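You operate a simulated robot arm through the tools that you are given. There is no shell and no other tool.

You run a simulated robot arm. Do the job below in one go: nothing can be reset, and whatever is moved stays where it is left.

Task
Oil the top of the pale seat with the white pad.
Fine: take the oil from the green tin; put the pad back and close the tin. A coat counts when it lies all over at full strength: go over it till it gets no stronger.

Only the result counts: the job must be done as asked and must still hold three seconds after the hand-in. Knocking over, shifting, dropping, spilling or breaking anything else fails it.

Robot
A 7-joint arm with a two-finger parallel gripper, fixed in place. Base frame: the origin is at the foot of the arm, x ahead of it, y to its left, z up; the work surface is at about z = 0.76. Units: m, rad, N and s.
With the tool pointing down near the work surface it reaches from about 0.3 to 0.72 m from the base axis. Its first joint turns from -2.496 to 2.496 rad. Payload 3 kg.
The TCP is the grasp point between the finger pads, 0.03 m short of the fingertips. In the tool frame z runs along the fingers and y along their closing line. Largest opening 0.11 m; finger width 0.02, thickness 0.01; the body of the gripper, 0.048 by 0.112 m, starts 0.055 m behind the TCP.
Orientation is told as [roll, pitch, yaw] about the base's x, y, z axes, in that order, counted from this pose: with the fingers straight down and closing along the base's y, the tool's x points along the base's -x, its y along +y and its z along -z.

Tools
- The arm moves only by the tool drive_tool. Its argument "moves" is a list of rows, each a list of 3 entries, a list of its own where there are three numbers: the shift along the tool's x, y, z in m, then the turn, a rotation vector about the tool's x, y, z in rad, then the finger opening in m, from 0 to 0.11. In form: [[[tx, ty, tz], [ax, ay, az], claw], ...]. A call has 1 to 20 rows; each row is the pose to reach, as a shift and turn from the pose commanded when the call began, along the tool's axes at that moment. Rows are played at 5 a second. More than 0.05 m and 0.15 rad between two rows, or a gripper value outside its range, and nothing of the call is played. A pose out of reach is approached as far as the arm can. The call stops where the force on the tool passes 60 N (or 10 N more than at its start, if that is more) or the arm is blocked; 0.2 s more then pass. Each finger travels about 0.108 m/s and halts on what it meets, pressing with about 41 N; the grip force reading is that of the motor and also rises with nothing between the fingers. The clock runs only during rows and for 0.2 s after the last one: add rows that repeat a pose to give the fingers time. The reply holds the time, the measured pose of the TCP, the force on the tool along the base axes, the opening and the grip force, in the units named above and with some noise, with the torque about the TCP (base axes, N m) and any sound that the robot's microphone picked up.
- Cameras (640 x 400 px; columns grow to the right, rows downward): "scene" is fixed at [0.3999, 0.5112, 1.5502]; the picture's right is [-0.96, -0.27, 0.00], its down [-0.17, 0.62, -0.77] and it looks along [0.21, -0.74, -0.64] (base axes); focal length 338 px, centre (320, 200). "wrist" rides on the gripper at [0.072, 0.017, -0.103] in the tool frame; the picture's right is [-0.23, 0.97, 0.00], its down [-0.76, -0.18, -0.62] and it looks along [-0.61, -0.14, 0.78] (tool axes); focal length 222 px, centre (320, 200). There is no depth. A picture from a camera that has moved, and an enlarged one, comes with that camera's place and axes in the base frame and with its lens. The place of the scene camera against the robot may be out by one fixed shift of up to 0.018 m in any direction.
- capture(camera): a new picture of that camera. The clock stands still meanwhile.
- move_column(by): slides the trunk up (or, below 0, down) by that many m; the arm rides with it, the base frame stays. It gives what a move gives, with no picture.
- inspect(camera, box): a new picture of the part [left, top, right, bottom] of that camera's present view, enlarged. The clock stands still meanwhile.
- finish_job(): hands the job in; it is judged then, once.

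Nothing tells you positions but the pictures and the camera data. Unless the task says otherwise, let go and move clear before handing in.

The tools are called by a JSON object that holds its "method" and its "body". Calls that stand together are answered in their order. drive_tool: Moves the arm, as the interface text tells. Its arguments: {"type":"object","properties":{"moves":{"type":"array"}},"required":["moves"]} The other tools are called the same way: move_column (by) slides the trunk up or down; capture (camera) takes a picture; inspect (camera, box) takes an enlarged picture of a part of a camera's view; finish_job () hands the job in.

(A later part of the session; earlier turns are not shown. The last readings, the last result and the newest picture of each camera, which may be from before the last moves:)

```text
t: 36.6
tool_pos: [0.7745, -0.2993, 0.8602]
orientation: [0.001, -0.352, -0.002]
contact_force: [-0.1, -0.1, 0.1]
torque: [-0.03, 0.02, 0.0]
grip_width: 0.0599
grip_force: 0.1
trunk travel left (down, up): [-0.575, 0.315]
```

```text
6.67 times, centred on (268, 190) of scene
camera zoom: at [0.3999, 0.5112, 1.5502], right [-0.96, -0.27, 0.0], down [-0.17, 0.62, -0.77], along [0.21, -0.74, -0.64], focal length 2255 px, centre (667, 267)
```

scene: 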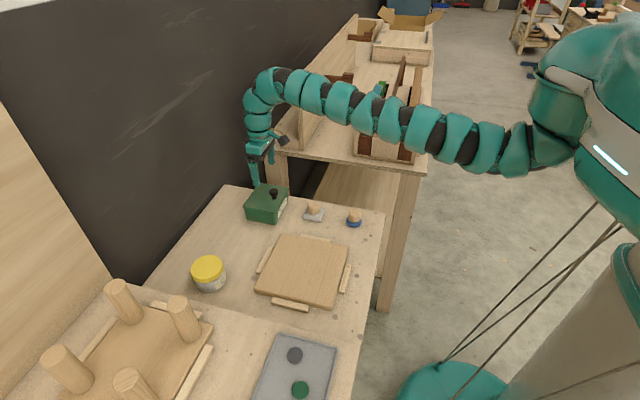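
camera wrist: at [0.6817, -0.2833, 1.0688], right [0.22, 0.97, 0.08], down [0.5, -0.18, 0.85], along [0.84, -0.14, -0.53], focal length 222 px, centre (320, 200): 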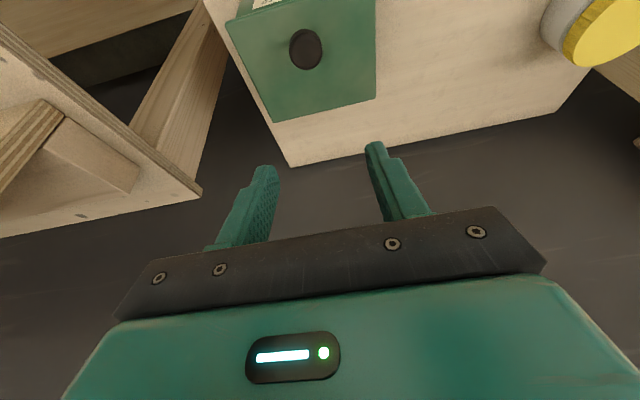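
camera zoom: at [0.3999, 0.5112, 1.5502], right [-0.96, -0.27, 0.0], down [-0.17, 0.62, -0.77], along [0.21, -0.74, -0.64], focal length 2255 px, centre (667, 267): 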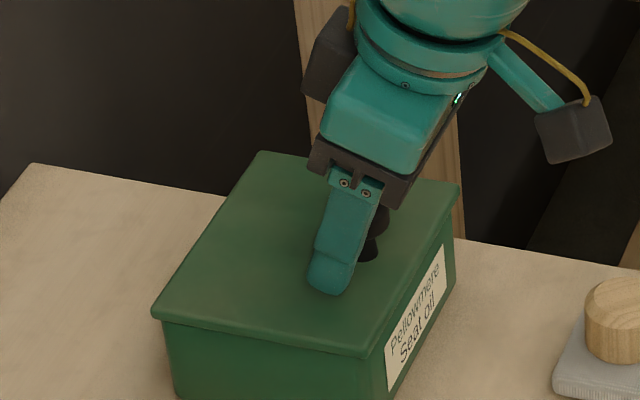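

Fingers are on both sides of the knob with no contact. I'll nudge 2 mm toward the robot and close lightly.

{"method": "drive_tool", "body": {"moves": [[[0.002, 0, 0], [0, 0, 0], 0.05], [[0.002, 0, 0], [0, 0, 0], 0.035], [[0.002, 0, 0], [0, 0, 0], 0.028], [[0.002, 0, 0], [0, 0, 0], 0.028], [[0.002, 0, 0], [0, 0, 0], 0.028], [[0.002, 0, 0], [0, 0, 0], 0.028]]}}

```text
t: 38.0
tool_pos: [0.7733, -0.3009, 0.8591]
orientation: [0.001, -0.348, -0.004]
contact_force: [0.4, -7.8, 2.1]
torque: [-0.11, -0.07, -0.06]
grip_width: 0.0317
grip_force: 3.4
trunk travel left (down, up): [-0.575, 0.315]
```

{"method": "drive_tool", "body": {"moves": [[[0, -0.0008, 0], [0, 0, 0], 0.028], [[0, -0.0016, 0], [0, 0, 0], 0.028], [[0, -0.0016, 0], [0, 0, 0], 0.028]]}}

```text
t: 38.8
tool_pos: [0.7719, -0.3008, 0.8585]
orientation: [0.001, -0.349, -0.003]
contact_force: [-1.1, -4.2, 0.8]
torque: [-0.08, -0.01, -0.07]
grip_width: 0.03
grip_force: 2.2
trunk travel left (down, up): [-0.575, 0.315]
```

The grip is light and nearly centred. I'll begin the arc to about 20° with small steps.

{"method": "drive_tool", "body": {"moves": [[[0, -0.001, 0], [0, 0, 0], 0.0275], [[-0.0055, -0.001, -0.0058], [0, 0, 0], 0.0275], [[-0.0115, -0.001, -0.011], [0, 0, 0], 0.0275], [[-0.0179, -0.001, -0.0158], [0, 0, 0], 0.0275], [[-0.0247, -0.001, -0.02], [0, 0, 0], 0.0275], [[-0.0247, -0.001, -0.02], [0, 0, 0], 0.0275]]}}

{"method": "inspect", "body": {"camera": "scene", "box": [220, 160, 316, 220]}}

{"method": "inspect", "body": {"camera": "wrist", "box": [190, 60, 446, 220]}}

```text
t: 40.2
tool_pos: [0.7892, -0.3008, 0.8865]
orientation: [-0.001, -0.349, -0.003]
contact_force: [-13.9, 12.4, -7.3]
torque: [0.26, 1.44, 0.07]
grip_width: 0.0291
grip_force: 44.8
trunk travel left (down, up): [-0.575, 0.315]
```

```text
6.67 times, centred on (268, 190) of scene
camera zoom: at [0.3999, 0.5112, 1.5502], right [-0.96, -0.27, 0.0], down [-0.17, 0.62, -0.77], along [0.21, -0.74, -0.64], focal length 2255 px, centre (667, 267)
```

zoom: 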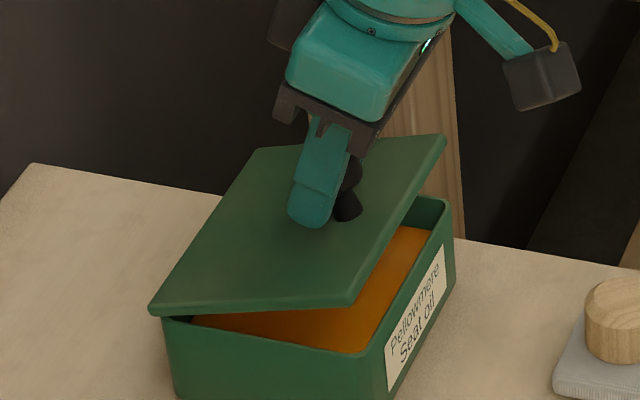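

```text
2.50 times, centred on (318, 140) of wrist
camera zoom: at [0.6842, -0.2837, 0.9581], right [0.21, 0.97, 0.08], down [0.5, -0.18, 0.85], along [0.84, -0.14, -0.53], focal length 555 px, centre (325, 350)
```

zoom: 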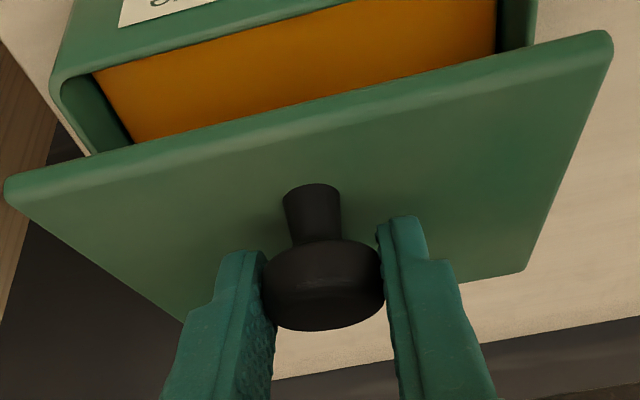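

The lid swings up fine at about 20° and the tin stays put. I'll ease the grip to lower the load on the tin, then continue to 40°.

{"method": "drive_tool", "body": {"moves": [[[0, 0, 0], [0, 0, 0], 0.0283], [[0, 0, 0], [0, 0, 0], 0.0283], [[0, 0, 0], [0, 0, 0], 0.0283]]}}

```text
t: 41.0
tool_pos: [0.7899, -0.3014, 0.8861]
orientation: [0.0, -0.35, -0.001]
contact_force: [0.7, 8.2, -0.6]
torque: [0.15, -0.13, -0.01]
grip_width: 0.0323
grip_force: 4.3
trunk travel left (down, up): [-0.575, 0.315]
```

{"method": "drive_tool", "body": {"moves": [[[0, 0.0006, 0], [0, 0, 0], 0.0283], [[-0.0072, 0.0006, -0.0036], [0, 0, 0], 0.0283], [[-0.0146, 0.0006, -0.0064], [0, 0, 0], 0.0283], [[-0.0222, 0.0006, -0.0087], [0, 0, 0], 0.0283], [[-0.0301, 0.0006, -0.0102], [0, 0, 0], 0.0283], [[-0.0301, 0.0006, -0.0102], [0, 0, 0], 0.0283]]}}

{"method": "inspect", "body": {"camera": "scene", "box": [220, 150, 316, 210]}}

{"method": "inspect", "body": {"camera": "wrist", "box": [190, 60, 446, 220]}}

```text
t: 42.4
tool_pos: [0.8144, -0.3015, 0.9045]
orientation: [0.001, -0.351, -0.004]
contact_force: [-0.1, -0.1, 0.4]
torque: [0.01, -0.03, 0.0]
grip_width: 0.0283
grip_force: 0.0
trunk travel left (down, up): [-0.575, 0.315]
```

```text
6.67 times, centred on (268, 180) of scene
camera zoom: at [0.3999, 0.5112, 1.5502], right [-0.96, -0.27, 0.0], down [-0.17, 0.62, -0.77], along [0.21, -0.74, -0.64], focal length 2255 px, centre (667, 333)
```

zoom: 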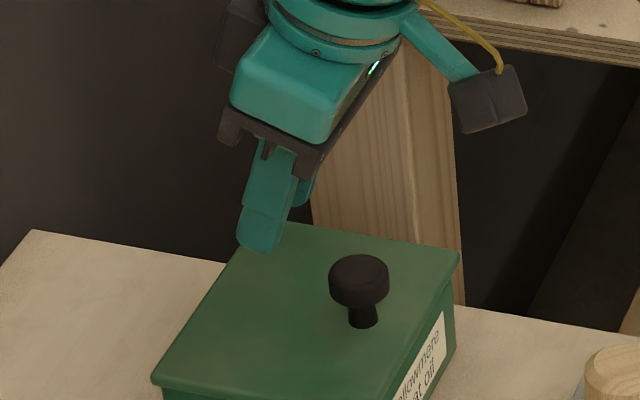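

```text
2.50 times, centred on (318, 140) of wrist
camera zoom: at [0.7091, -0.2848, 0.9765], right [0.22, 0.97, 0.08], down [0.5, -0.18, 0.85], along [0.84, -0.15, -0.53], focal length 555 px, centre (325, 350)
```

zoom: 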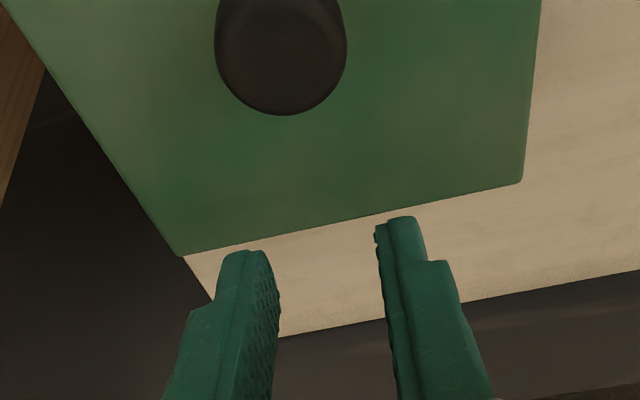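

The light grip let the lid slip and it fell shut, while the tin stayed put. I'll return to the knob and use a firm grip this time, since the knob swivelled fine under it.

{"method": "drive_tool", "body": {"moves": [[[0, 0.0003, 0], [0, 0, 0], 0.06], [[0.0275, 0.0003, 0.004], [0, 0, 0], 0.06], [[0.045, 0.0003, 0.016], [0, 0, 0], 0.06], [[0.0545, 0.0003, 0.0285], [0, 0, 0], 0.06], [[0.0545, 0.0003, 0.0285], [0, 0, 0], 0.06]]}}

{"method": "inspect", "body": {"camera": "wrist", "box": [190, 60, 446, 220]}}

```text
t: 43.6
tool_pos: [0.7717, -0.3018, 0.86]
orientation: [-0.001, -0.35, -0.001]
contact_force: [-0.3, 0.4, 0.8]
torque: [0.01, 0.02, 0.0]
grip_width: 0.0599
grip_force: 0.1
trunk travel left (down, up): [-0.575, 0.315]
```

```text
2.50 times, centred on (318, 140) of wrist
camera zoom: at [0.6672, -0.2845, 0.9326], right [0.22, 0.97, 0.08], down [0.5, -0.18, 0.85], along [0.84, -0.14, -0.53], focal length 555 px, centre (325, 350)
```

zoom: 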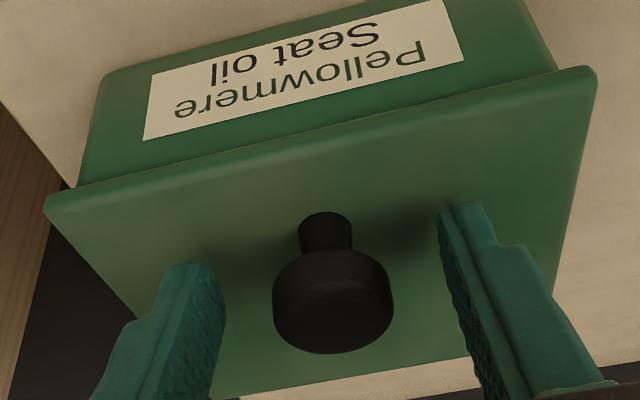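

The knob is well centred now. I'll close firmly and swing to about 20° again.

{"method": "drive_tool", "body": {"moves": [[[0, 0, 0], [0, 0, 0], 0.035], [[0, 0, 0], [0, 0, 0], 0.022], [[0, 0, 0], [0, 0, 0], 0.022], [[0, 0, 0], [0, 0, 0], 0.022], [[-0.0055, 0, -0.0058], [0, 0, 0], 0.022], [[-0.0115, 0, -0.011], [0, 0, 0], 0.022], [[-0.0179, 0, -0.0158], [0, 0, 0], 0.022], [[-0.0247, 0, -0.02], [0, 0, 0], 0.022], [[-0.0247, 0, -0.02], [0, 0, 0], 0.022]]}}

{"method": "inspect", "body": {"camera": "scene", "box": [220, 160, 316, 220]}}

```text
t: 45.6
tool_pos: [0.7885, -0.3007, 0.8904]
orientation: [0.0, -0.351, -0.001]
contact_force: [-12.4, 9.7, -4.5]
torque: [0.21, 1.2, 0.04]
grip_width: 0.0292
grip_force: 44.5
trunk travel left (down, up): [-0.575, 0.315]
```

```text
6.67 times, centred on (268, 190) of scene
camera zoom: at [0.3999, 0.5112, 1.5502], right [-0.96, -0.27, 0.0], down [-0.17, 0.62, -0.77], along [0.21, -0.74, -0.64], focal length 2255 px, centre (667, 267)
```

zoom: 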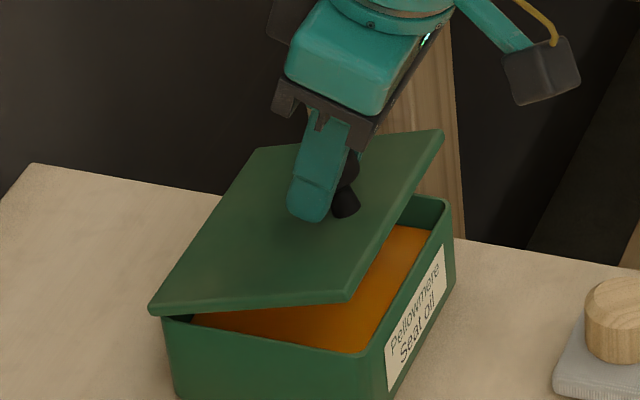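

Good, it holds at about 20–22°. Continuing to about 40°.

{"method": "drive_tool", "body": {"moves": [[[-0.0072, 0, -0.0036], [0, 0, 0], 0.022], [[-0.0146, 0, -0.0064], [0, 0, 0], 0.022], [[-0.0222, 0, -0.0087], [0, 0, 0], 0.022], [[-0.0301, 0, -0.0102], [0, 0, 0], 0.022], [[-0.0301, 0, -0.0102], [0, 0, 0], 0.022]]}}

{"method": "inspect", "body": {"camera": "scene", "box": [220, 155, 316, 215]}}

{"method": "inspect", "body": {"camera": "wrist", "box": [190, 60, 446, 220]}}

```text
t: 46.8
tool_pos: [0.8132, -0.3009, 0.9089]
orientation: [0.0, -0.35, -0.002]
contact_force: [-15.1, 11.5, 0.4]
torque: [0.24, 1.29, -0.01]
grip_width: 0.0291
grip_force: 45.1
trunk travel left (down, up): [-0.575, 0.315]
```

```text
6.67 times, centred on (268, 185) of scene
camera zoom: at [0.3999, 0.5112, 1.5502], right [-0.96, -0.27, 0.0], down [-0.17, 0.62, -0.77], along [0.21, -0.74, -0.64], focal length 2255 px, centre (667, 300)
```

zoom: 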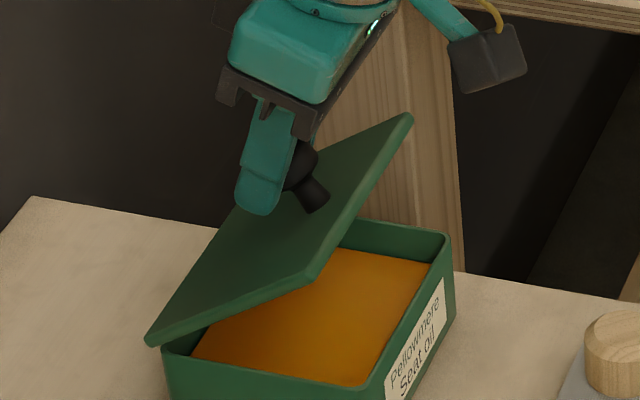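

```text
2.50 times, centred on (318, 140) of wrist
camera zoom: at [0.7086, -0.2835, 0.9812], right [0.21, 0.97, 0.08], down [0.5, -0.18, 0.85], along [0.84, -0.14, -0.53], focal length 555 px, centre (325, 350)
```

zoom: 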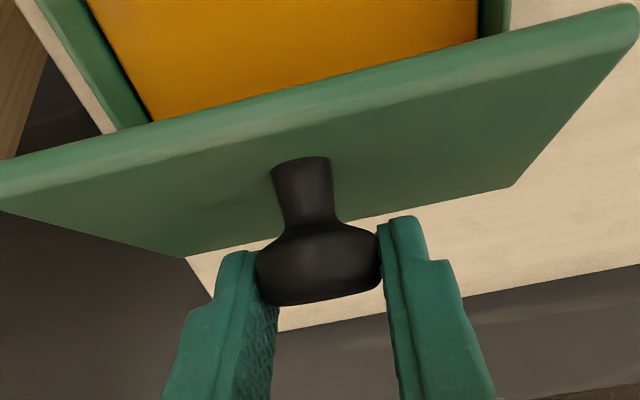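

The lid is at about 40° and the knob swivels well in the grip. Continuing to about 60°.

{"method": "drive_tool", "body": {"moves": [[[-0.0079, 0, -0.001], [0, 0, 0], 0.022], [[-0.0158, 0, -0.0011], [0, 0, 0], 0.022], [[-0.0239, 0, -0.0006], [0, 0, 0], 0.022], [[-0.0317, 0, 0.0006], [0, 0, 0], 0.022], [[-0.0317, 0, 0.0006], [0, 0, 0], 0.022]]}}

{"method": "inspect", "body": {"camera": "scene", "box": [220, 155, 316, 215]}}

{"method": "inspect", "body": {"camera": "wrist", "box": [190, 60, 446, 220]}}

```text
t: 48.0
tool_pos: [0.845, -0.302, 0.9169]
orientation: [-0.003, -0.351, -0.004]
contact_force: [0.4, -0.4, 0.3]
torque: [-0.06, -0.02, -0.03]
grip_width: 0.0221
grip_force: 0.0
trunk travel left (down, up): [-0.575, 0.315]
```

```text
6.67 times, centred on (268, 185) of scene
camera zoom: at [0.3999, 0.5112, 1.5502], right [-0.96, -0.27, 0.0], down [-0.17, 0.62, -0.77], along [0.21, -0.74, -0.64], focal length 2255 px, centre (667, 300)
```

zoom: 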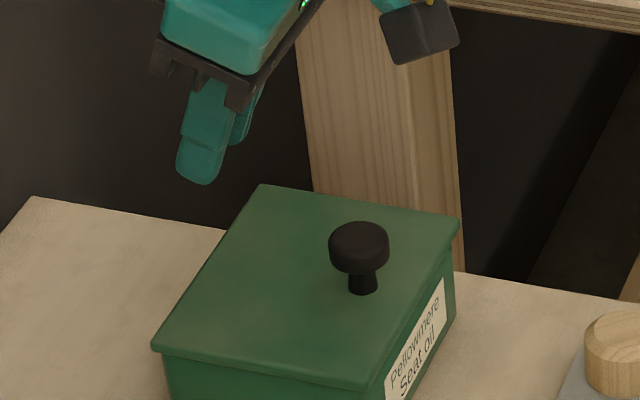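

```text
2.50 times, centred on (318, 140) of wrist
camera zoom: at [0.7402, -0.2847, 0.9898], right [0.22, 0.97, 0.08], down [0.5, -0.18, 0.85], along [0.84, -0.15, -0.53], focal length 555 px, centre (325, 350)
```

zoom: 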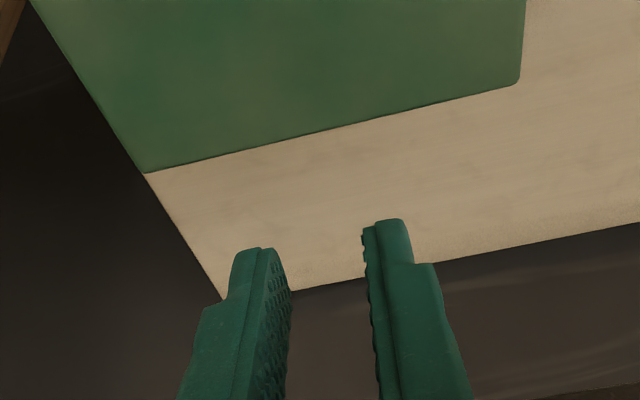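

The knob creeps out of the pads as it swivels, so pinching won't carry it past vertical. There is a 19 mm gap under the mushroom head, so one finger (10 mm thick) can hook under it without relying on friction. I'll back off and roll the hand 90° for that.

{"method": "drive_tool", "body": {"moves": [[[-0.0137, 0, -0.0376], [0, 0, 0], 0.04], [[-0.0284, 0, -0.078], [0, 0, 0], 0.04], [[0.0092, 0, -0.0917], [0, 0, 0], 0.04], [[0.0515, 0, -0.1071], [0, 0, 0], 0.04], [[0.0515, 0, -0.1071], [0, 0, 0], 0.04]]}}

{"method": "move_column", "body": {"by": 0.1}}

{"method": "drive_tool", "body": {"moves": [[[0, 0, 0], [0, 0, 0.14], 0.04], [[0, 0, 0], [0, 0, 0.28], 0.04], [[0, 0, 0], [0, 0, 0.42], 0.04], [[0, 0, 0], [0, 0, 0.56], 0.04], [[0, 0, 0], [0, 0, 0.7], 0.04], [[0, 0, 0], [0, 0, 0.84], 0.04], [[0, 0, 0], [0, 0, 0.98], 0.04], [[0, 0, 0], [0, 0, 1.12], 0.04], [[0, 0, 0], [0, 0, 1.26], 0.04], [[0, 0, 0], [0, 0, 1.4], 0.04], [[0, 0, 0], [0, 0, 1.5], 0.04], [[0, 0, 0], [0, 0, 1.5708], 0.04], [[0, 0, 0], [0, 0, 1.5708], 0.04]]}}

{"method": "capture", "body": {"camera": "wrist"}}

{"method": "capture", "body": {"camera": "scene"}}

```text
t: 49.2
tool_pos: [0.7609, -0.298, 0.9983]
orientation: [-0.005, -0.349, 0.002]
contact_force: [-0.8, 0.9, 0.0]
torque: [-0.04, -0.02, -0.03]
grip_width: 0.0401
grip_force: 0.1
trunk travel left (down, up): [-0.575, 0.315]
```

```text
t: 50.5
tool_pos: [0.7615, -0.3035, 1.0982]
orientation: [0.001, -0.349, -0.005]
contact_force: [-0.1, 1.0, 0.3]
torque: [-0.04, -0.02, -0.01]
grip_width: 0.0399
grip_force: 0.1
trunk travel left (down, up): [-0.675, 0.215]
```

```text
t: 53.3
tool_pos: [0.7608, -0.3026, 1.0969]
orientation: [0.35, 0.0, -1.574]
contact_force: [0.1, -0.7, -0.1]
torque: [-0.02, 0.03, -0.02]
grip_width: 0.04
grip_force: 0.1
trunk travel left (down, up): [-0.675, 0.215]
```

```text
taken
camera wrist: at [0.7406, -0.231, 1.2003], right [0.91, -0.23, 0.33], down [-0.38, -0.76, 0.52], along [0.13, -0.61, -0.78], focal length 222 px, centre (320, 200)
```

wrist: 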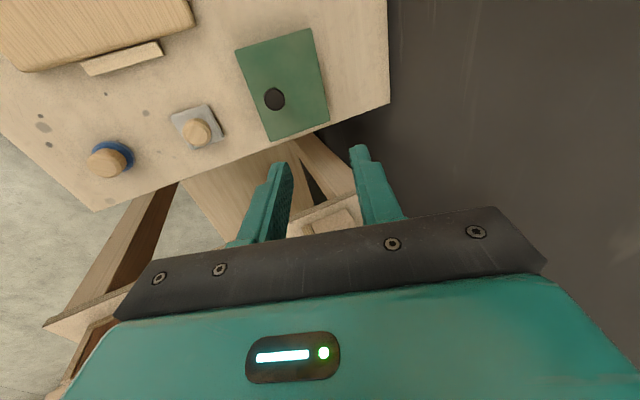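

```text
taken
```

scene: 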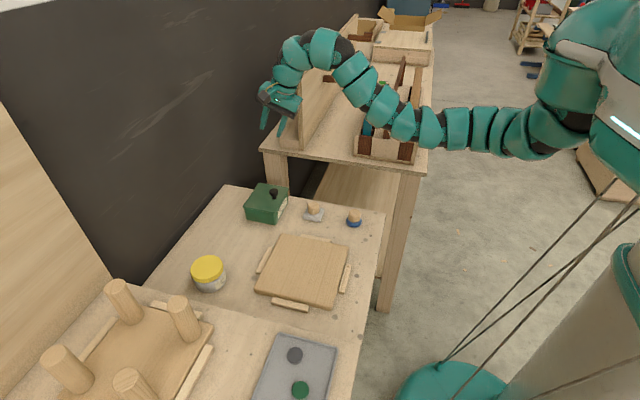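

The roll worked and the knob re-measures at (0.777, -0.299). Next I'll tilt to about 42° and come down beside the knob on the +y side.

{"method": "drive_tool", "body": {"moves": [[[0.0095, -0.0128, 0.0373], [-0.077, 0, 0], 0.045], [[0.019, -0.0257, 0.0745], [-0.153, 0, 0], 0.045], [[0.0286, -0.0385, 0.1118], [-0.23, 0, 0], 0.045], [[0.0381, -0.0514, 0.149], [-0.306, 0, 0], 0.045], [[0.0476, -0.0642, 0.1863], [-0.383, 0, 0], 0.045], [[0.0476, -0.0642, 0.1863], [-0.383, 0, 0], 0.045]]}}

{"method": "capture", "body": {"camera": "wrist"}}

{"method": "inspect", "body": {"camera": "scene", "box": [210, 140, 322, 210]}}

```text
t: 54.7
tool_pos: [0.7652, -0.2566, 0.8991]
orientation: [0.733, -0.001, -1.572]
contact_force: [-0.1, 0.1, 0.4]
torque: [-0.01, -0.01, -0.01]
grip_width: 0.045
grip_force: 0.0
trunk travel left (down, up): [-0.675, 0.215]
```

```text
taken
camera wrist: at [0.7081, -0.1839, 0.9876], right [0.72, -0.23, 0.65], down [-0.55, -0.76, 0.34], along [0.42, -0.61, -0.68], focal length 222 px, centre (320, 200)
```

wrist: 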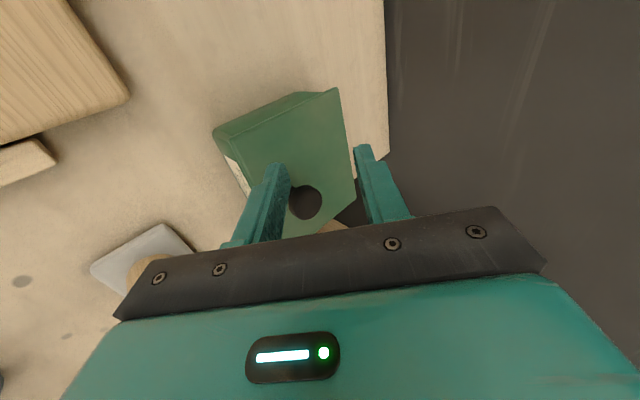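

```text
5.71 times, centred on (266, 175) of scene
camera zoom: at [0.3999, 0.5112, 1.5502], right [-0.96, -0.27, 0.0], down [-0.17, 0.62, -0.77], along [0.21, -0.74, -0.64], focal length 1932 px, centre (629, 343)
```

zoom: 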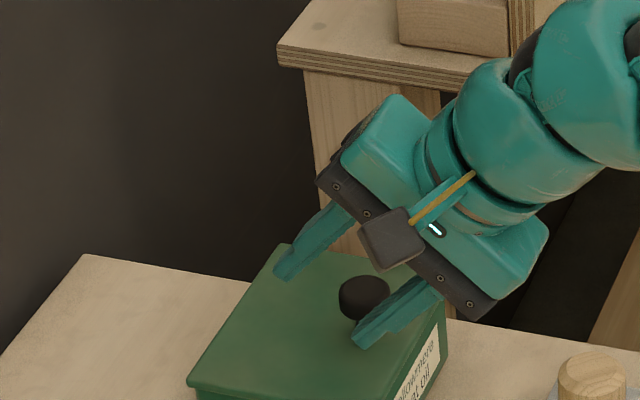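

The hand is in position beside the knob and the scene camera sees both fingers well. I'll descend until the lower finger is just above the lid.

{"method": "drive_tool", "body": {"moves": [[[0, -0.0067, 0.0074], [0, 0, 0], 0.045], [[0, -0.0134, 0.0149], [0, 0, 0], 0.045], [[0, -0.0187, 0.0208], [0, 0, 0], 0.045], [[0, -0.0187, 0.0208], [0, 0, 0], 0.045]]}}

{"method": "inspect", "body": {"camera": "scene", "box": [226, 155, 306, 205]}}

{"method": "inspect", "body": {"camera": "wrist", "box": [200, 80, 424, 220]}}

```text
t: 55.7
tool_pos: [0.7655, -0.2564, 0.8728]
orientation: [0.732, 0.0, -1.575]
contact_force: [-0.2, 1.0, 0.6]
torque: [0.0, -0.01, 0.01]
grip_width: 0.0451
grip_force: 0.0
trunk travel left (down, up): [-0.675, 0.215]
```

```text
8.00 times, centred on (266, 180) of scene
camera zoom: at [0.3999, 0.5112, 1.5502], right [-0.96, -0.27, 0.0], down [-0.17, 0.62, -0.77], along [0.21, -0.74, -0.64], focal length 2706 px, centre (752, 360)
```

zoom: 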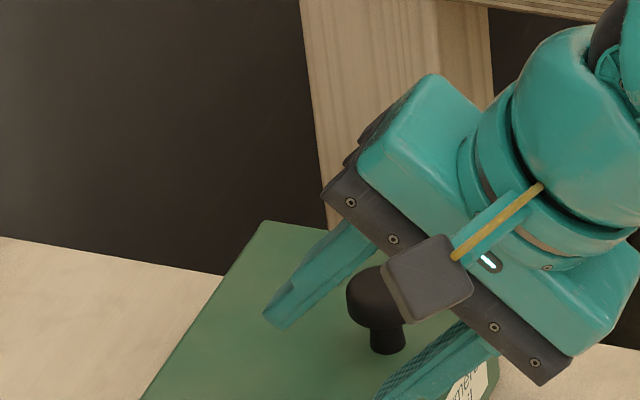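

```text
2.86 times, centred on (312, 150) of wrist
camera zoom: at [0.7076, -0.1837, 0.9605], right [0.72, -0.23, 0.65], down [-0.55, -0.76, 0.34], along [0.42, -0.61, -0.68], focal length 635 px, centre (343, 343)
```

zoom: 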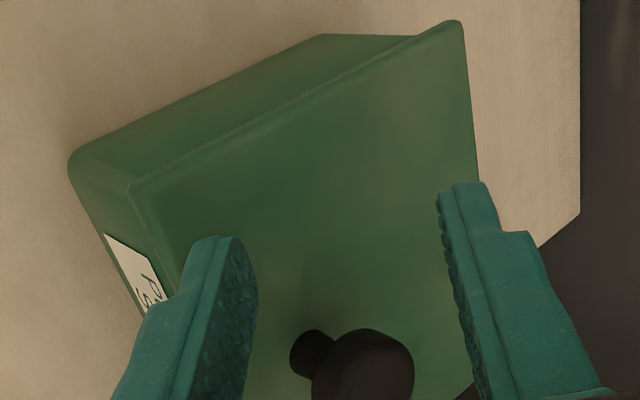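

No contact, and the view under the knob head is good. I'll back off 2 mm in x and slide partway under the head, checking the clearance.

{"method": "drive_tool", "body": {"moves": [[[0, -0.0025, -0.0002], [0, 0, 0], 0.045], [[-0.01, -0.0025, -0.0002], [0, 0, 0], 0.045], [[-0.02, -0.0025, -0.0002], [0, 0, 0], 0.045], [[-0.02, -0.0025, -0.0002], [0, 0, 0], 0.045]]}}

{"method": "inspect", "body": {"camera": "scene", "box": [240, 175, 304, 215]}}

{"method": "inspect", "body": {"camera": "wrist", "box": [200, 80, 424, 220]}}

```text
t: 56.7
tool_pos: [0.7621, -0.2765, 0.8723]
orientation: [0.733, 0.0, -1.573]
contact_force: [0.1, -0.7, 1.6]
torque: [0.0, 0.01, 0.0]
grip_width: 0.0451
grip_force: 0.0
trunk travel left (down, up): [-0.675, 0.215]
```

```text
10.00 times, centred on (272, 195) of scene
camera zoom: at [0.3999, 0.5112, 1.5502], right [-0.96, -0.27, 0.0], down [-0.17, 0.62, -0.77], along [0.21, -0.74, -0.64], focal length 3382 px, centre (800, 250)
```

zoom: 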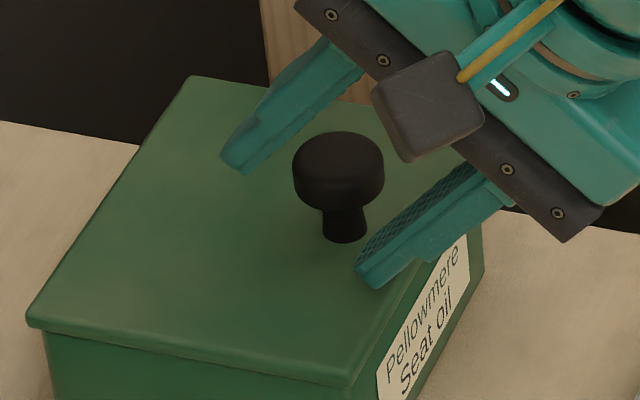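

```text
2.86 times, centred on (312, 150) of wrist
camera zoom: at [0.7055, -0.2046, 0.9602], right [0.72, -0.23, 0.65], down [-0.55, -0.76, 0.34], along [0.42, -0.61, -0.68], focal length 635 px, centre (343, 343)
```

zoom: 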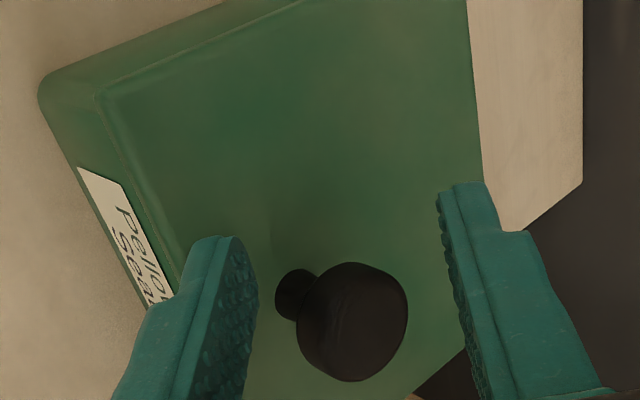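

Clearance under the head looks good. I'll slide the rest of the way in.

{"method": "drive_tool", "body": {"moves": [[[-0.008, 0, 0], [0, 0, 0], 0.045], [[-0.016, 0, 0], [0, 0, 0], 0.045], [[-0.0225, 0, 0], [0, 0, 0], 0.045], [[-0.0225, 0, 0], [0, 0, 0], 0.045]]}}

{"method": "inspect", "body": {"camera": "scene", "box": [240, 175, 304, 215]}}

{"method": "inspect", "body": {"camera": "wrist", "box": [200, 80, 424, 220]}}

```text
t: 57.7
tool_pos: [0.7628, -0.2977, 0.8712]
orientation: [0.732, 0.001, -1.573]
contact_force: [0.6, 0.0, 0.1]
torque: [-0.02, 0.01, -0.02]
grip_width: 0.045
grip_force: 0.0
trunk travel left (down, up): [-0.675, 0.215]
```

```text
10.00 times, centred on (272, 195) of scene
camera zoom: at [0.3999, 0.5112, 1.5502], right [-0.96, -0.27, 0.0], down [-0.17, 0.62, -0.77], along [0.21, -0.74, -0.64], focal length 3382 px, centre (800, 250)
```

zoom: 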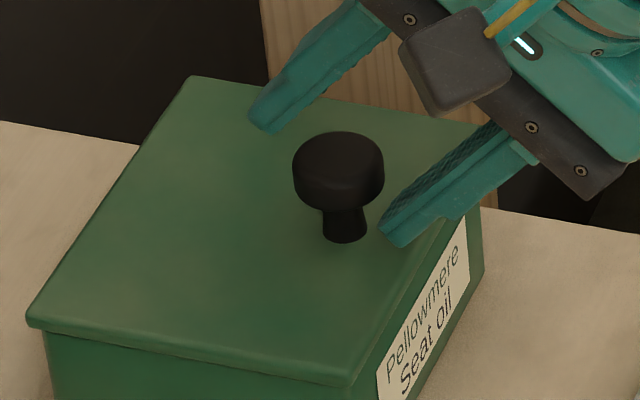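

```text
2.86 times, centred on (312, 150) of wrist
camera zoom: at [0.7051, -0.2258, 0.9607], right [0.72, -0.23, 0.65], down [-0.55, -0.76, 0.34], along [0.42, -0.61, -0.68], focal length 635 px, centre (343, 343)
```

zoom: 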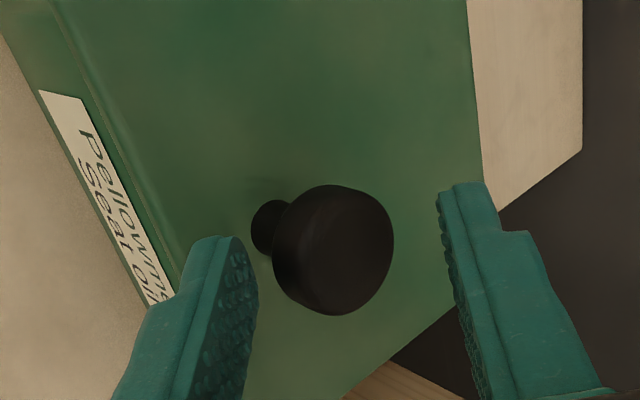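

The finger is level with the gap but not yet under the lip, so I'll move in 6 mm toward the stem.

{"method": "drive_tool", "body": {"moves": [[[-0.0015, 0.0022, 0.002], [0, 0, 0], 0.045], [[-0.0015, 0.0045, 0.004], [0, 0, 0], 0.045], [[-0.0015, 0.0045, 0.004], [0, 0, 0], 0.045]]}}

{"method": "inspect", "body": {"camera": "scene", "box": [240, 175, 304, 215]}}

```text
t: 58.5
tool_pos: [0.7695, -0.2989, 0.8706]
orientation: [0.73, 0.0, -1.573]
contact_force: [0.7, -0.4, -0.3]
torque: [0.01, 0.01, 0.03]
grip_width: 0.045
grip_force: 0.1
trunk travel left (down, up): [-0.675, 0.215]
```

```text
10.00 times, centred on (272, 195) of scene
camera zoom: at [0.3999, 0.5112, 1.5502], right [-0.96, -0.27, 0.0], down [-0.17, 0.62, -0.77], along [0.21, -0.74, -0.64], focal length 3382 px, centre (800, 250)
```

zoom: 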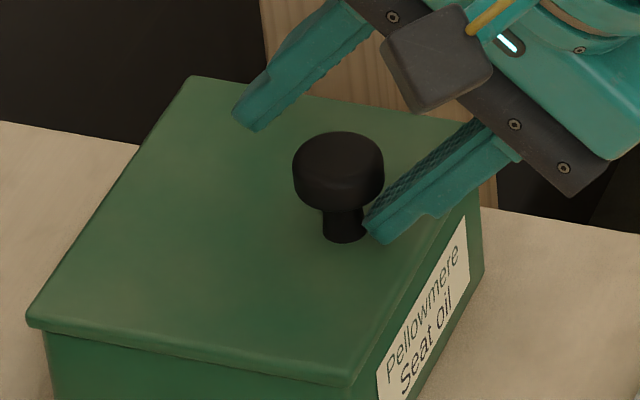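

The fingertip is under the lip next to the stem with no contact. I'll lift gently along the hinge arc and check that the hook carries the lid.

{"method": "drive_tool", "body": {"moves": [[[0, 0.0058, -0.0041], [0, 0, 0], 0.045], [[0, 0.0116, -0.0083], [0, 0, 0], 0.045], [[0, 0.0174, -0.0124], [0, 0, 0], 0.045], [[0, 0.0174, -0.0124], [0, 0, 0], 0.045]]}}

{"method": "inspect", "body": {"camera": "scene", "box": [236, 165, 308, 210]}}

{"method": "inspect", "body": {"camera": "wrist", "box": [200, 80, 424, 220]}}

```text
t: 59.5
tool_pos: [0.7724, -0.301, 0.8933]
orientation: [0.734, 0.0, -1.575]
contact_force: [0.2, -0.4, -0.1]
torque: [-0.03, 0.01, 0.02]
grip_width: 0.0453
grip_force: 0.9
trunk travel left (down, up): [-0.675, 0.215]
```

```text
8.89 times, centred on (272, 188) of scene
camera zoom: at [0.3999, 0.5112, 1.5502], right [-0.96, -0.27, 0.0], down [-0.17, 0.62, -0.77], along [0.21, -0.74, -0.64], focal length 3006 px, centre (747, 311)
```

zoom: 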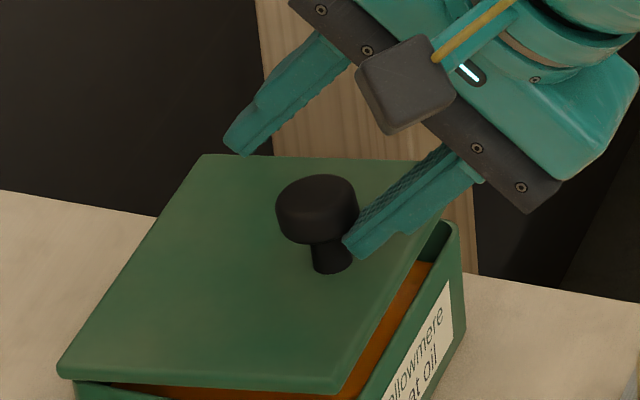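

```text
2.86 times, centred on (312, 150) of wrist
camera zoom: at [0.7159, -0.2275, 0.9806], right [0.72, -0.23, 0.65], down [-0.55, -0.76, 0.34], along [0.42, -0.61, -0.68], focal length 635 px, centre (343, 343)
```

zoom: 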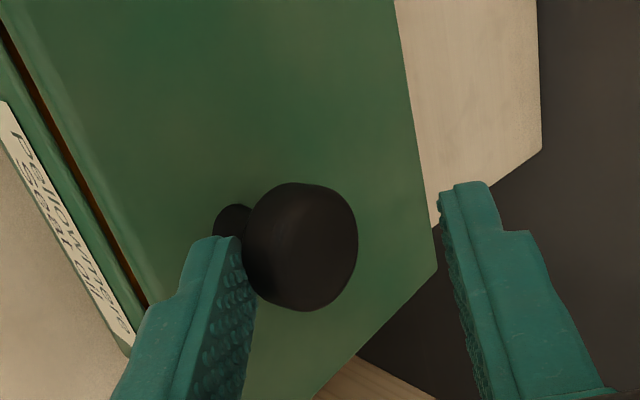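

The hook lifts the lid cleanly with almost no force. Continuing along the arc to about 40°.

{"method": "drive_tool", "body": {"moves": [[[0, 0.0087, -0.0037], [0, 0, 0], 0.045], [[0, 0.0173, -0.0067], [0, 0, 0], 0.045], [[0, 0.0264, -0.0087], [0, 0, 0], 0.045], [[0, 0.0355, -0.0102], [0, 0, 0], 0.045], [[0, 0.0446, -0.0103], [0, 0, 0], 0.045], [[0, 0.0537, -0.0099], [0, 0, 0], 0.045], [[0, 0.0537, -0.0099], [0, 0, 0], 0.045]]}}

{"method": "inspect", "body": {"camera": "scene", "box": [226, 155, 306, 205]}}

{"method": "inspect", "body": {"camera": "wrist", "box": [200, 80, 424, 220]}}

```text
t: 61.1
tool_pos: [0.8064, -0.2998, 0.9339]
orientation: [0.732, 0.0, -1.575]
contact_force: [-1.6, 0.2, -1.1]
torque: [0.0, 0.05, 0.0]
grip_width: 0.0453
grip_force: 0.6
trunk travel left (down, up): [-0.675, 0.215]
```

```text
8.00 times, centred on (266, 180) of scene
camera zoom: at [0.3999, 0.5112, 1.5502], right [-0.96, -0.27, 0.0], down [-0.17, 0.62, -0.77], along [0.21, -0.74, -0.64], focal length 2706 px, centre (752, 360)
```

zoom: 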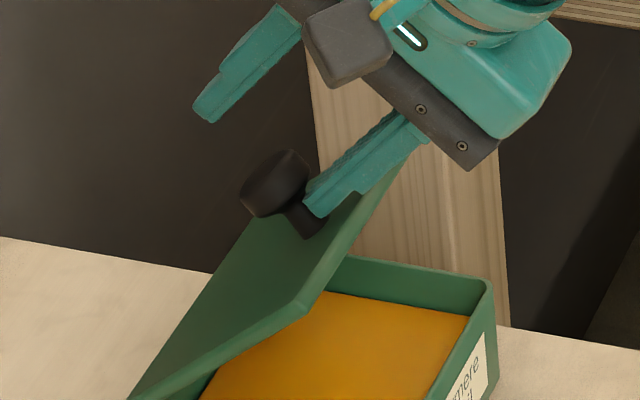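

```text
2.86 times, centred on (312, 150) of wrist
camera zoom: at [0.7484, -0.2276, 1.0227], right [0.72, -0.23, 0.65], down [-0.55, -0.76, 0.34], along [0.42, -0.61, -0.68], focal length 635 px, centre (343, 343)
```

zoom: 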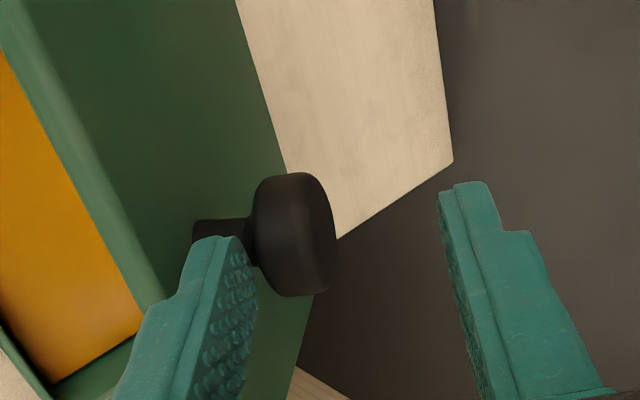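

The lid is at about 40° and the finger sits securely in the gap. Continuing to about 60° with a slow change in tilt.

{"method": "drive_tool", "body": {"moves": [[[0, 0.0091, 0.0017], [0.009, 0, 0], 0.045], [[0, 0.0182, 0.004], [0.0175, 0, 0], 0.045], [[0, 0.0268, 0.0077], [0.0436, 0, 0], 0.045], [[0, 0.0354, 0.0118], [0.0698, 0, 0], 0.045], [[0, 0.0354, 0.0118], [0.0698, 0, 0], 0.045]]}}

{"method": "inspect", "body": {"camera": "scene", "box": [226, 150, 306, 200]}}

{"method": "inspect", "body": {"camera": "wrist", "box": [200, 80, 424, 220]}}

```text
t: 62.3
tool_pos: [0.8402, -0.301, 0.9509]
orientation: [0.665, -0.002, -1.574]
contact_force: [-1.4, -0.3, 2.7]
torque: [-0.04, 0.03, -0.03]
grip_width: 0.045
grip_force: 0.1
trunk travel left (down, up): [-0.675, 0.215]
```

```text
8.00 times, centred on (266, 175) of scene
camera zoom: at [0.3999, 0.5112, 1.5502], right [-0.96, -0.27, 0.0], down [-0.17, 0.62, -0.77], along [0.21, -0.74, -0.64], focal length 2706 px, centre (752, 400)
```

zoom: 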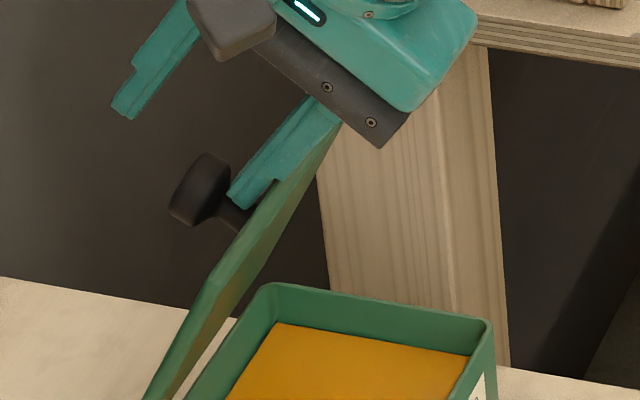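

```text
2.86 times, centred on (312, 150) of wrist
camera zoom: at [0.7886, -0.2288, 1.0428], right [0.77, -0.23, 0.6], down [-0.53, -0.76, 0.38], along [0.37, -0.61, -0.7], focal length 635 px, centre (343, 343)
```

zoom: 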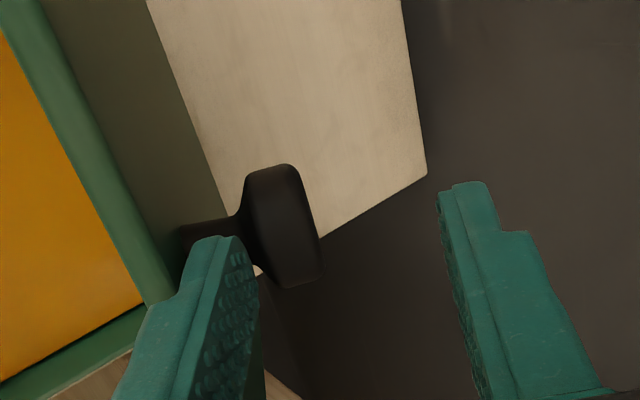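

The lid is at about 60° with small forces. Continuing toward 72°.

{"method": "drive_tool", "body": {"moves": [[[0, 0.008, 0.0045], [0.0175, 0, 0], 0.045], [[0, 0.016, 0.0091], [0.035, 0, 0], 0.045], [[0, 0.016, 0.0091], [0.035, 0, 0], 0.045]]}}

{"method": "inspect", "body": {"camera": "scene", "box": [220, 145, 300, 195]}}

{"method": "inspect", "body": {"camera": "wrist", "box": [200, 80, 424, 220]}}

```text
t: 63.1
tool_pos: [0.8571, -0.301, 0.9546]
orientation: [0.63, 0.0, -1.575]
contact_force: [-2.8, -1.5, 11.6]
torque: [-0.1, 0.3, 0.06]
grip_width: 0.043
grip_force: 0.1
trunk travel left (down, up): [-0.675, 0.215]
```

```text
8.00 times, centred on (260, 170) of scene
camera zoom: at [0.3999, 0.5112, 1.5502], right [-0.96, -0.27, 0.0], down [-0.17, 0.62, -0.77], along [0.21, -0.74, -0.64], focal length 2706 px, centre (800, 440)
```

zoom: 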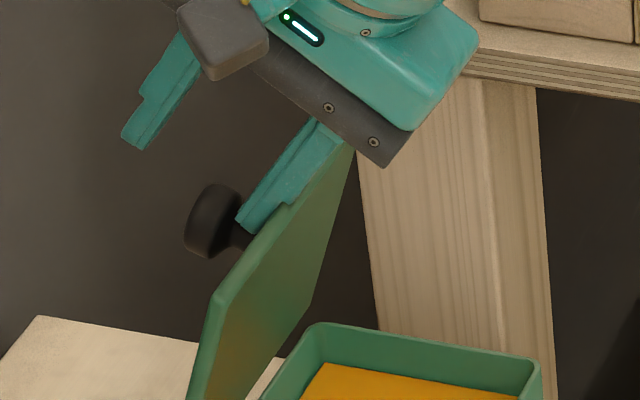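

```text
2.86 times, centred on (312, 150) of wrist
camera zoom: at [0.8082, -0.2285, 1.0481], right [0.79, -0.23, 0.57], down [-0.51, -0.76, 0.4], along [0.34, -0.61, -0.71], focal length 635 px, centre (343, 343)
```

zoom: 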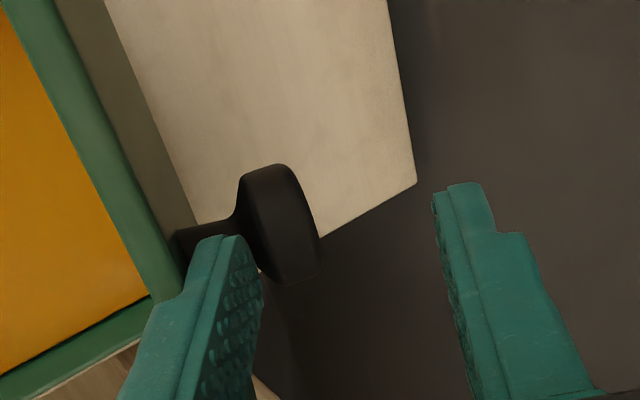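

There is an 11 N upward push now: the lid's free edge is meeting the thicker step of the finger. I'll back the finger out slightly along its axis, keeping the hook under the lip.

{"method": "drive_tool", "body": {"moves": [[[0, 0, -0.003], [0, 0, 0], 0.045], [[0, 0, -0.006], [0, 0, 0], 0.045], [[0, 0, -0.006], [0, 0, 0], 0.045]]}}

{"method": "inspect", "body": {"camera": "scene", "box": [228, 150, 292, 190]}}

{"method": "inspect", "body": {"camera": "wrist", "box": [200, 80, 424, 220]}}

```text
t: 63.9
tool_pos: [0.8539, -0.2996, 0.9578]
orientation: [0.627, 0.0, -1.572]
contact_force: [0.5, 0.0, -0.5]
torque: [-0.02, -0.02, 0.02]
grip_width: 0.0454
grip_force: 0.1
trunk travel left (down, up): [-0.675, 0.215]
```

```text
10.00 times, centred on (260, 170) of scene
camera zoom: at [0.3999, 0.5112, 1.5502], right [-0.96, -0.27, 0.0], down [-0.17, 0.62, -0.77], along [0.21, -0.74, -0.64], focal length 3382 px, centre (920, 500)
```

zoom: 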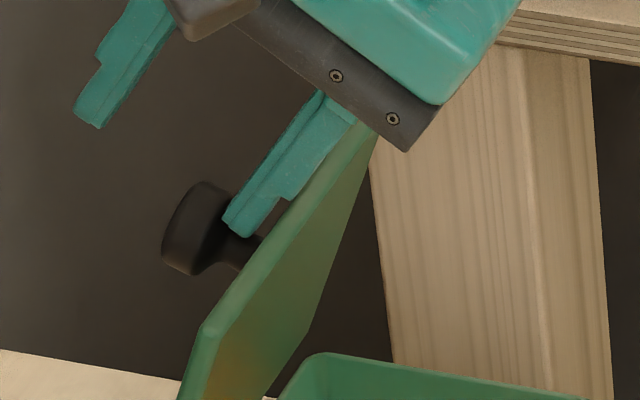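

```text
2.86 times, centred on (312, 150) of wrist
camera zoom: at [0.8061, -0.2282, 1.0518], right [0.79, -0.23, 0.57], down [-0.51, -0.76, 0.4], along [0.34, -0.61, -0.72], focal length 635 px, centre (343, 343)
```

zoom: 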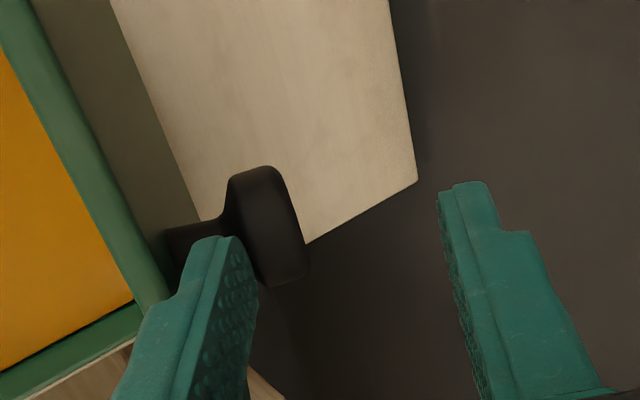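

The force is gone and the lid still hangs on the hook at about 70°. Continuing to about 80° with decreasing tilt.

{"method": "drive_tool", "body": {"moves": [[[0, 0.0051, 0.0035], [0.026, 0, 0], 0.045], [[0, 0.0102, 0.007], [0.0524, 0, 0], 0.045], [[0, 0.0166, 0.0122], [0.0873, 0, 0], 0.045], [[0, 0.0166, 0.0122], [0.0873, 0, 0], 0.045]]}}

{"method": "inspect", "body": {"camera": "scene", "box": [228, 150, 292, 190]}}

{"method": "inspect", "body": {"camera": "wrist", "box": [200, 80, 424, 220]}}

```text
t: 64.9
tool_pos: [0.8748, -0.3, 0.9578]
orientation: [0.538, 0.001, -1.575]
contact_force: [0.2, 0.0, -0.7]
torque: [-0.06, 0.03, 0.02]
grip_width: 0.045
grip_force: 0.1
trunk travel left (down, up): [-0.675, 0.215]
```

```text
10.00 times, centred on (260, 170) of scene
camera zoom: at [0.3999, 0.5112, 1.5502], right [-0.96, -0.27, 0.0], down [-0.17, 0.62, -0.77], along [0.21, -0.74, -0.64], focal length 3382 px, centre (920, 500)
```

zoom: 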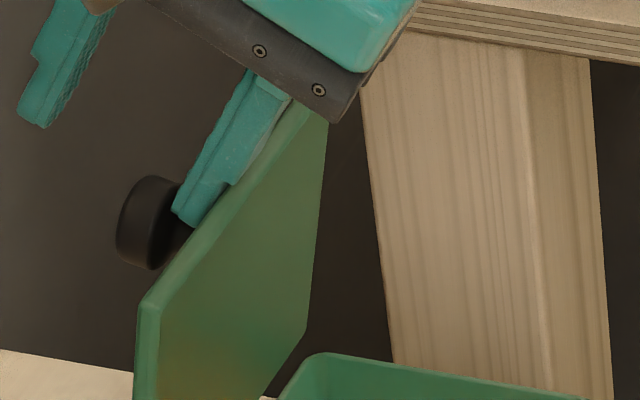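

```text
2.86 times, centred on (312, 150) of wrist
camera zoom: at [0.8351, -0.2282, 1.0552], right [0.83, -0.23, 0.5], down [-0.47, -0.76, 0.44], along [0.28, -0.61, -0.74], focal length 635 px, centre (343, 343)
```

zoom: 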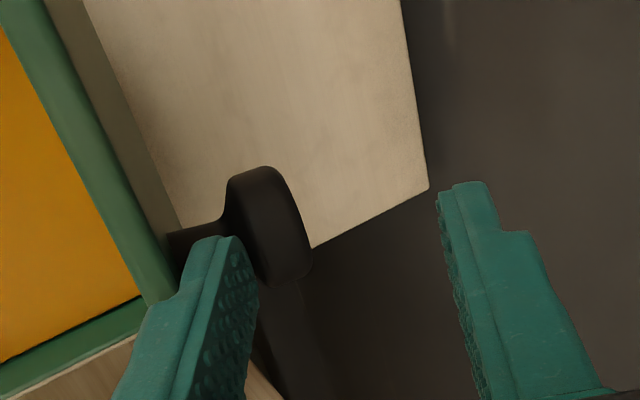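

Nearly vertical with almost no force. I'll continue the last few degrees past the balance point.

{"method": "drive_tool", "body": {"moves": [[[0, 0.0034, 0.0025], [0.0175, 0, 0], 0.045], [[0, 0.0067, 0.005], [0.035, 0, 0], 0.045], [[0, 0.0111, 0.0085], [0.0524, 0, 0], 0.045], [[0, 0.0111, 0.0085], [0.0524, 0, 0], 0.045]]}}

{"method": "inspect", "body": {"camera": "scene", "box": [220, 150, 284, 190]}}

{"method": "inspect", "body": {"camera": "wrist", "box": [200, 80, 424, 220]}}

```text
t: 65.9
tool_pos: [0.8883, -0.3004, 0.957]
orientation: [0.487, -0.001, -1.573]
contact_force: [0.5, 2.1, 0.8]
torque: [0.01, 0.04, -0.01]
grip_width: 0.0449
grip_force: 0.1
trunk travel left (down, up): [-0.675, 0.215]
```

```text
10.00 times, centred on (252, 170) of scene
camera zoom: at [0.3999, 0.5112, 1.5502], right [-0.96, -0.27, 0.0], down [-0.17, 0.62, -0.77], along [0.21, -0.74, -0.64], focal length 3382 px, centre (1000, 500)
```

zoom: 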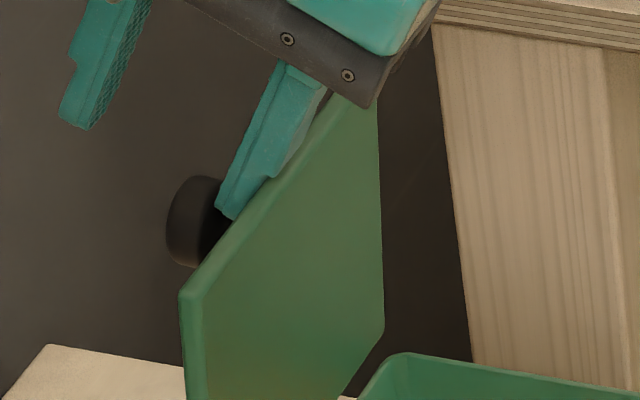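

```text
2.86 times, centred on (312, 150) of wrist
camera zoom: at [0.8546, -0.2281, 1.0558], right [0.86, -0.23, 0.46], down [-0.45, -0.76, 0.47], along [0.24, -0.61, -0.76], focal length 635 px, centre (343, 343)
```

zoom: 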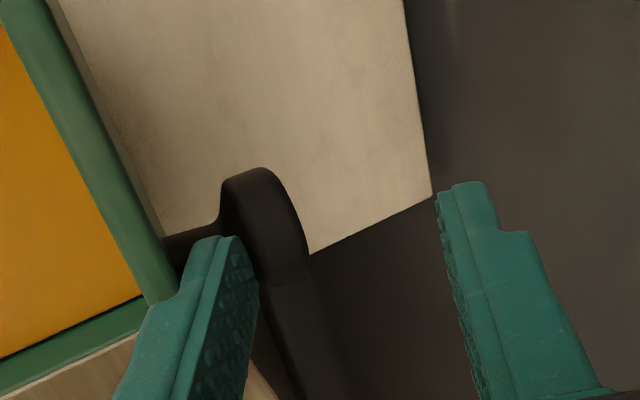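

{"method": "drive_tool", "body": {"moves": [[[0, 0.0027, 0.0014], [0, 0, 0], 0.045], [[0, 0.0053, 0.0028], [0, 0, 0], 0.045], [[0, 0.0088, 0.0047], [0, 0, 0], 0.045], [[0, 0.0088, 0.0047], [0, 0, 0], 0.045]]}}

{"method": "inspect", "body": {"camera": "scene", "box": [220, 150, 284, 190]}}

{"method": "inspect", "body": {"camera": "wrist", "box": [200, 80, 424, 220]}}

```text
t: 66.9
tool_pos: [0.8998, -0.3011, 0.955]
orientation: [0.488, -0.001, -1.574]
contact_force: [0.6, -3.4, 3.6]
torque: [-0.09, 0.12, 0.09]
grip_width: 0.044
grip_force: 0.0
trunk travel left (down, up): [-0.675, 0.215]
```

```text
10.00 times, centred on (252, 170) of scene
camera zoom: at [0.3999, 0.5112, 1.5502], right [-0.96, -0.27, 0.0], down [-0.17, 0.62, -0.77], along [0.21, -0.74, -0.64], focal length 3382 px, centre (1000, 500)
```

zoom: 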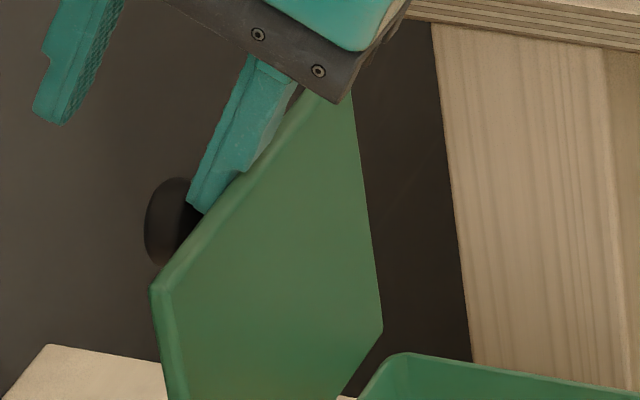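

```text
2.86 times, centred on (312, 150) of wrist
camera zoom: at [0.8645, -0.2288, 1.0553], right [0.86, -0.23, 0.46], down [-0.45, -0.76, 0.47], along [0.24, -0.61, -0.76], focal length 635 px, centre (343, 343)
```

zoom: 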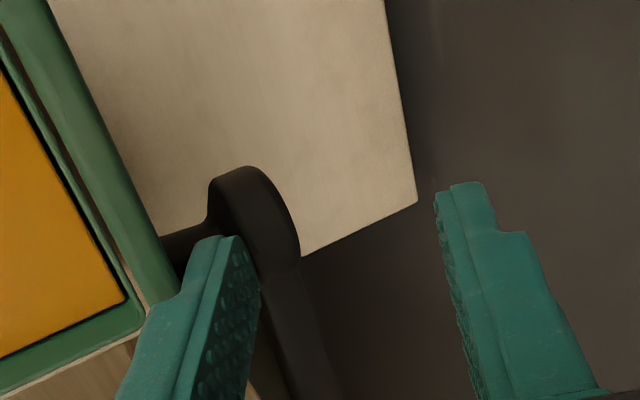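

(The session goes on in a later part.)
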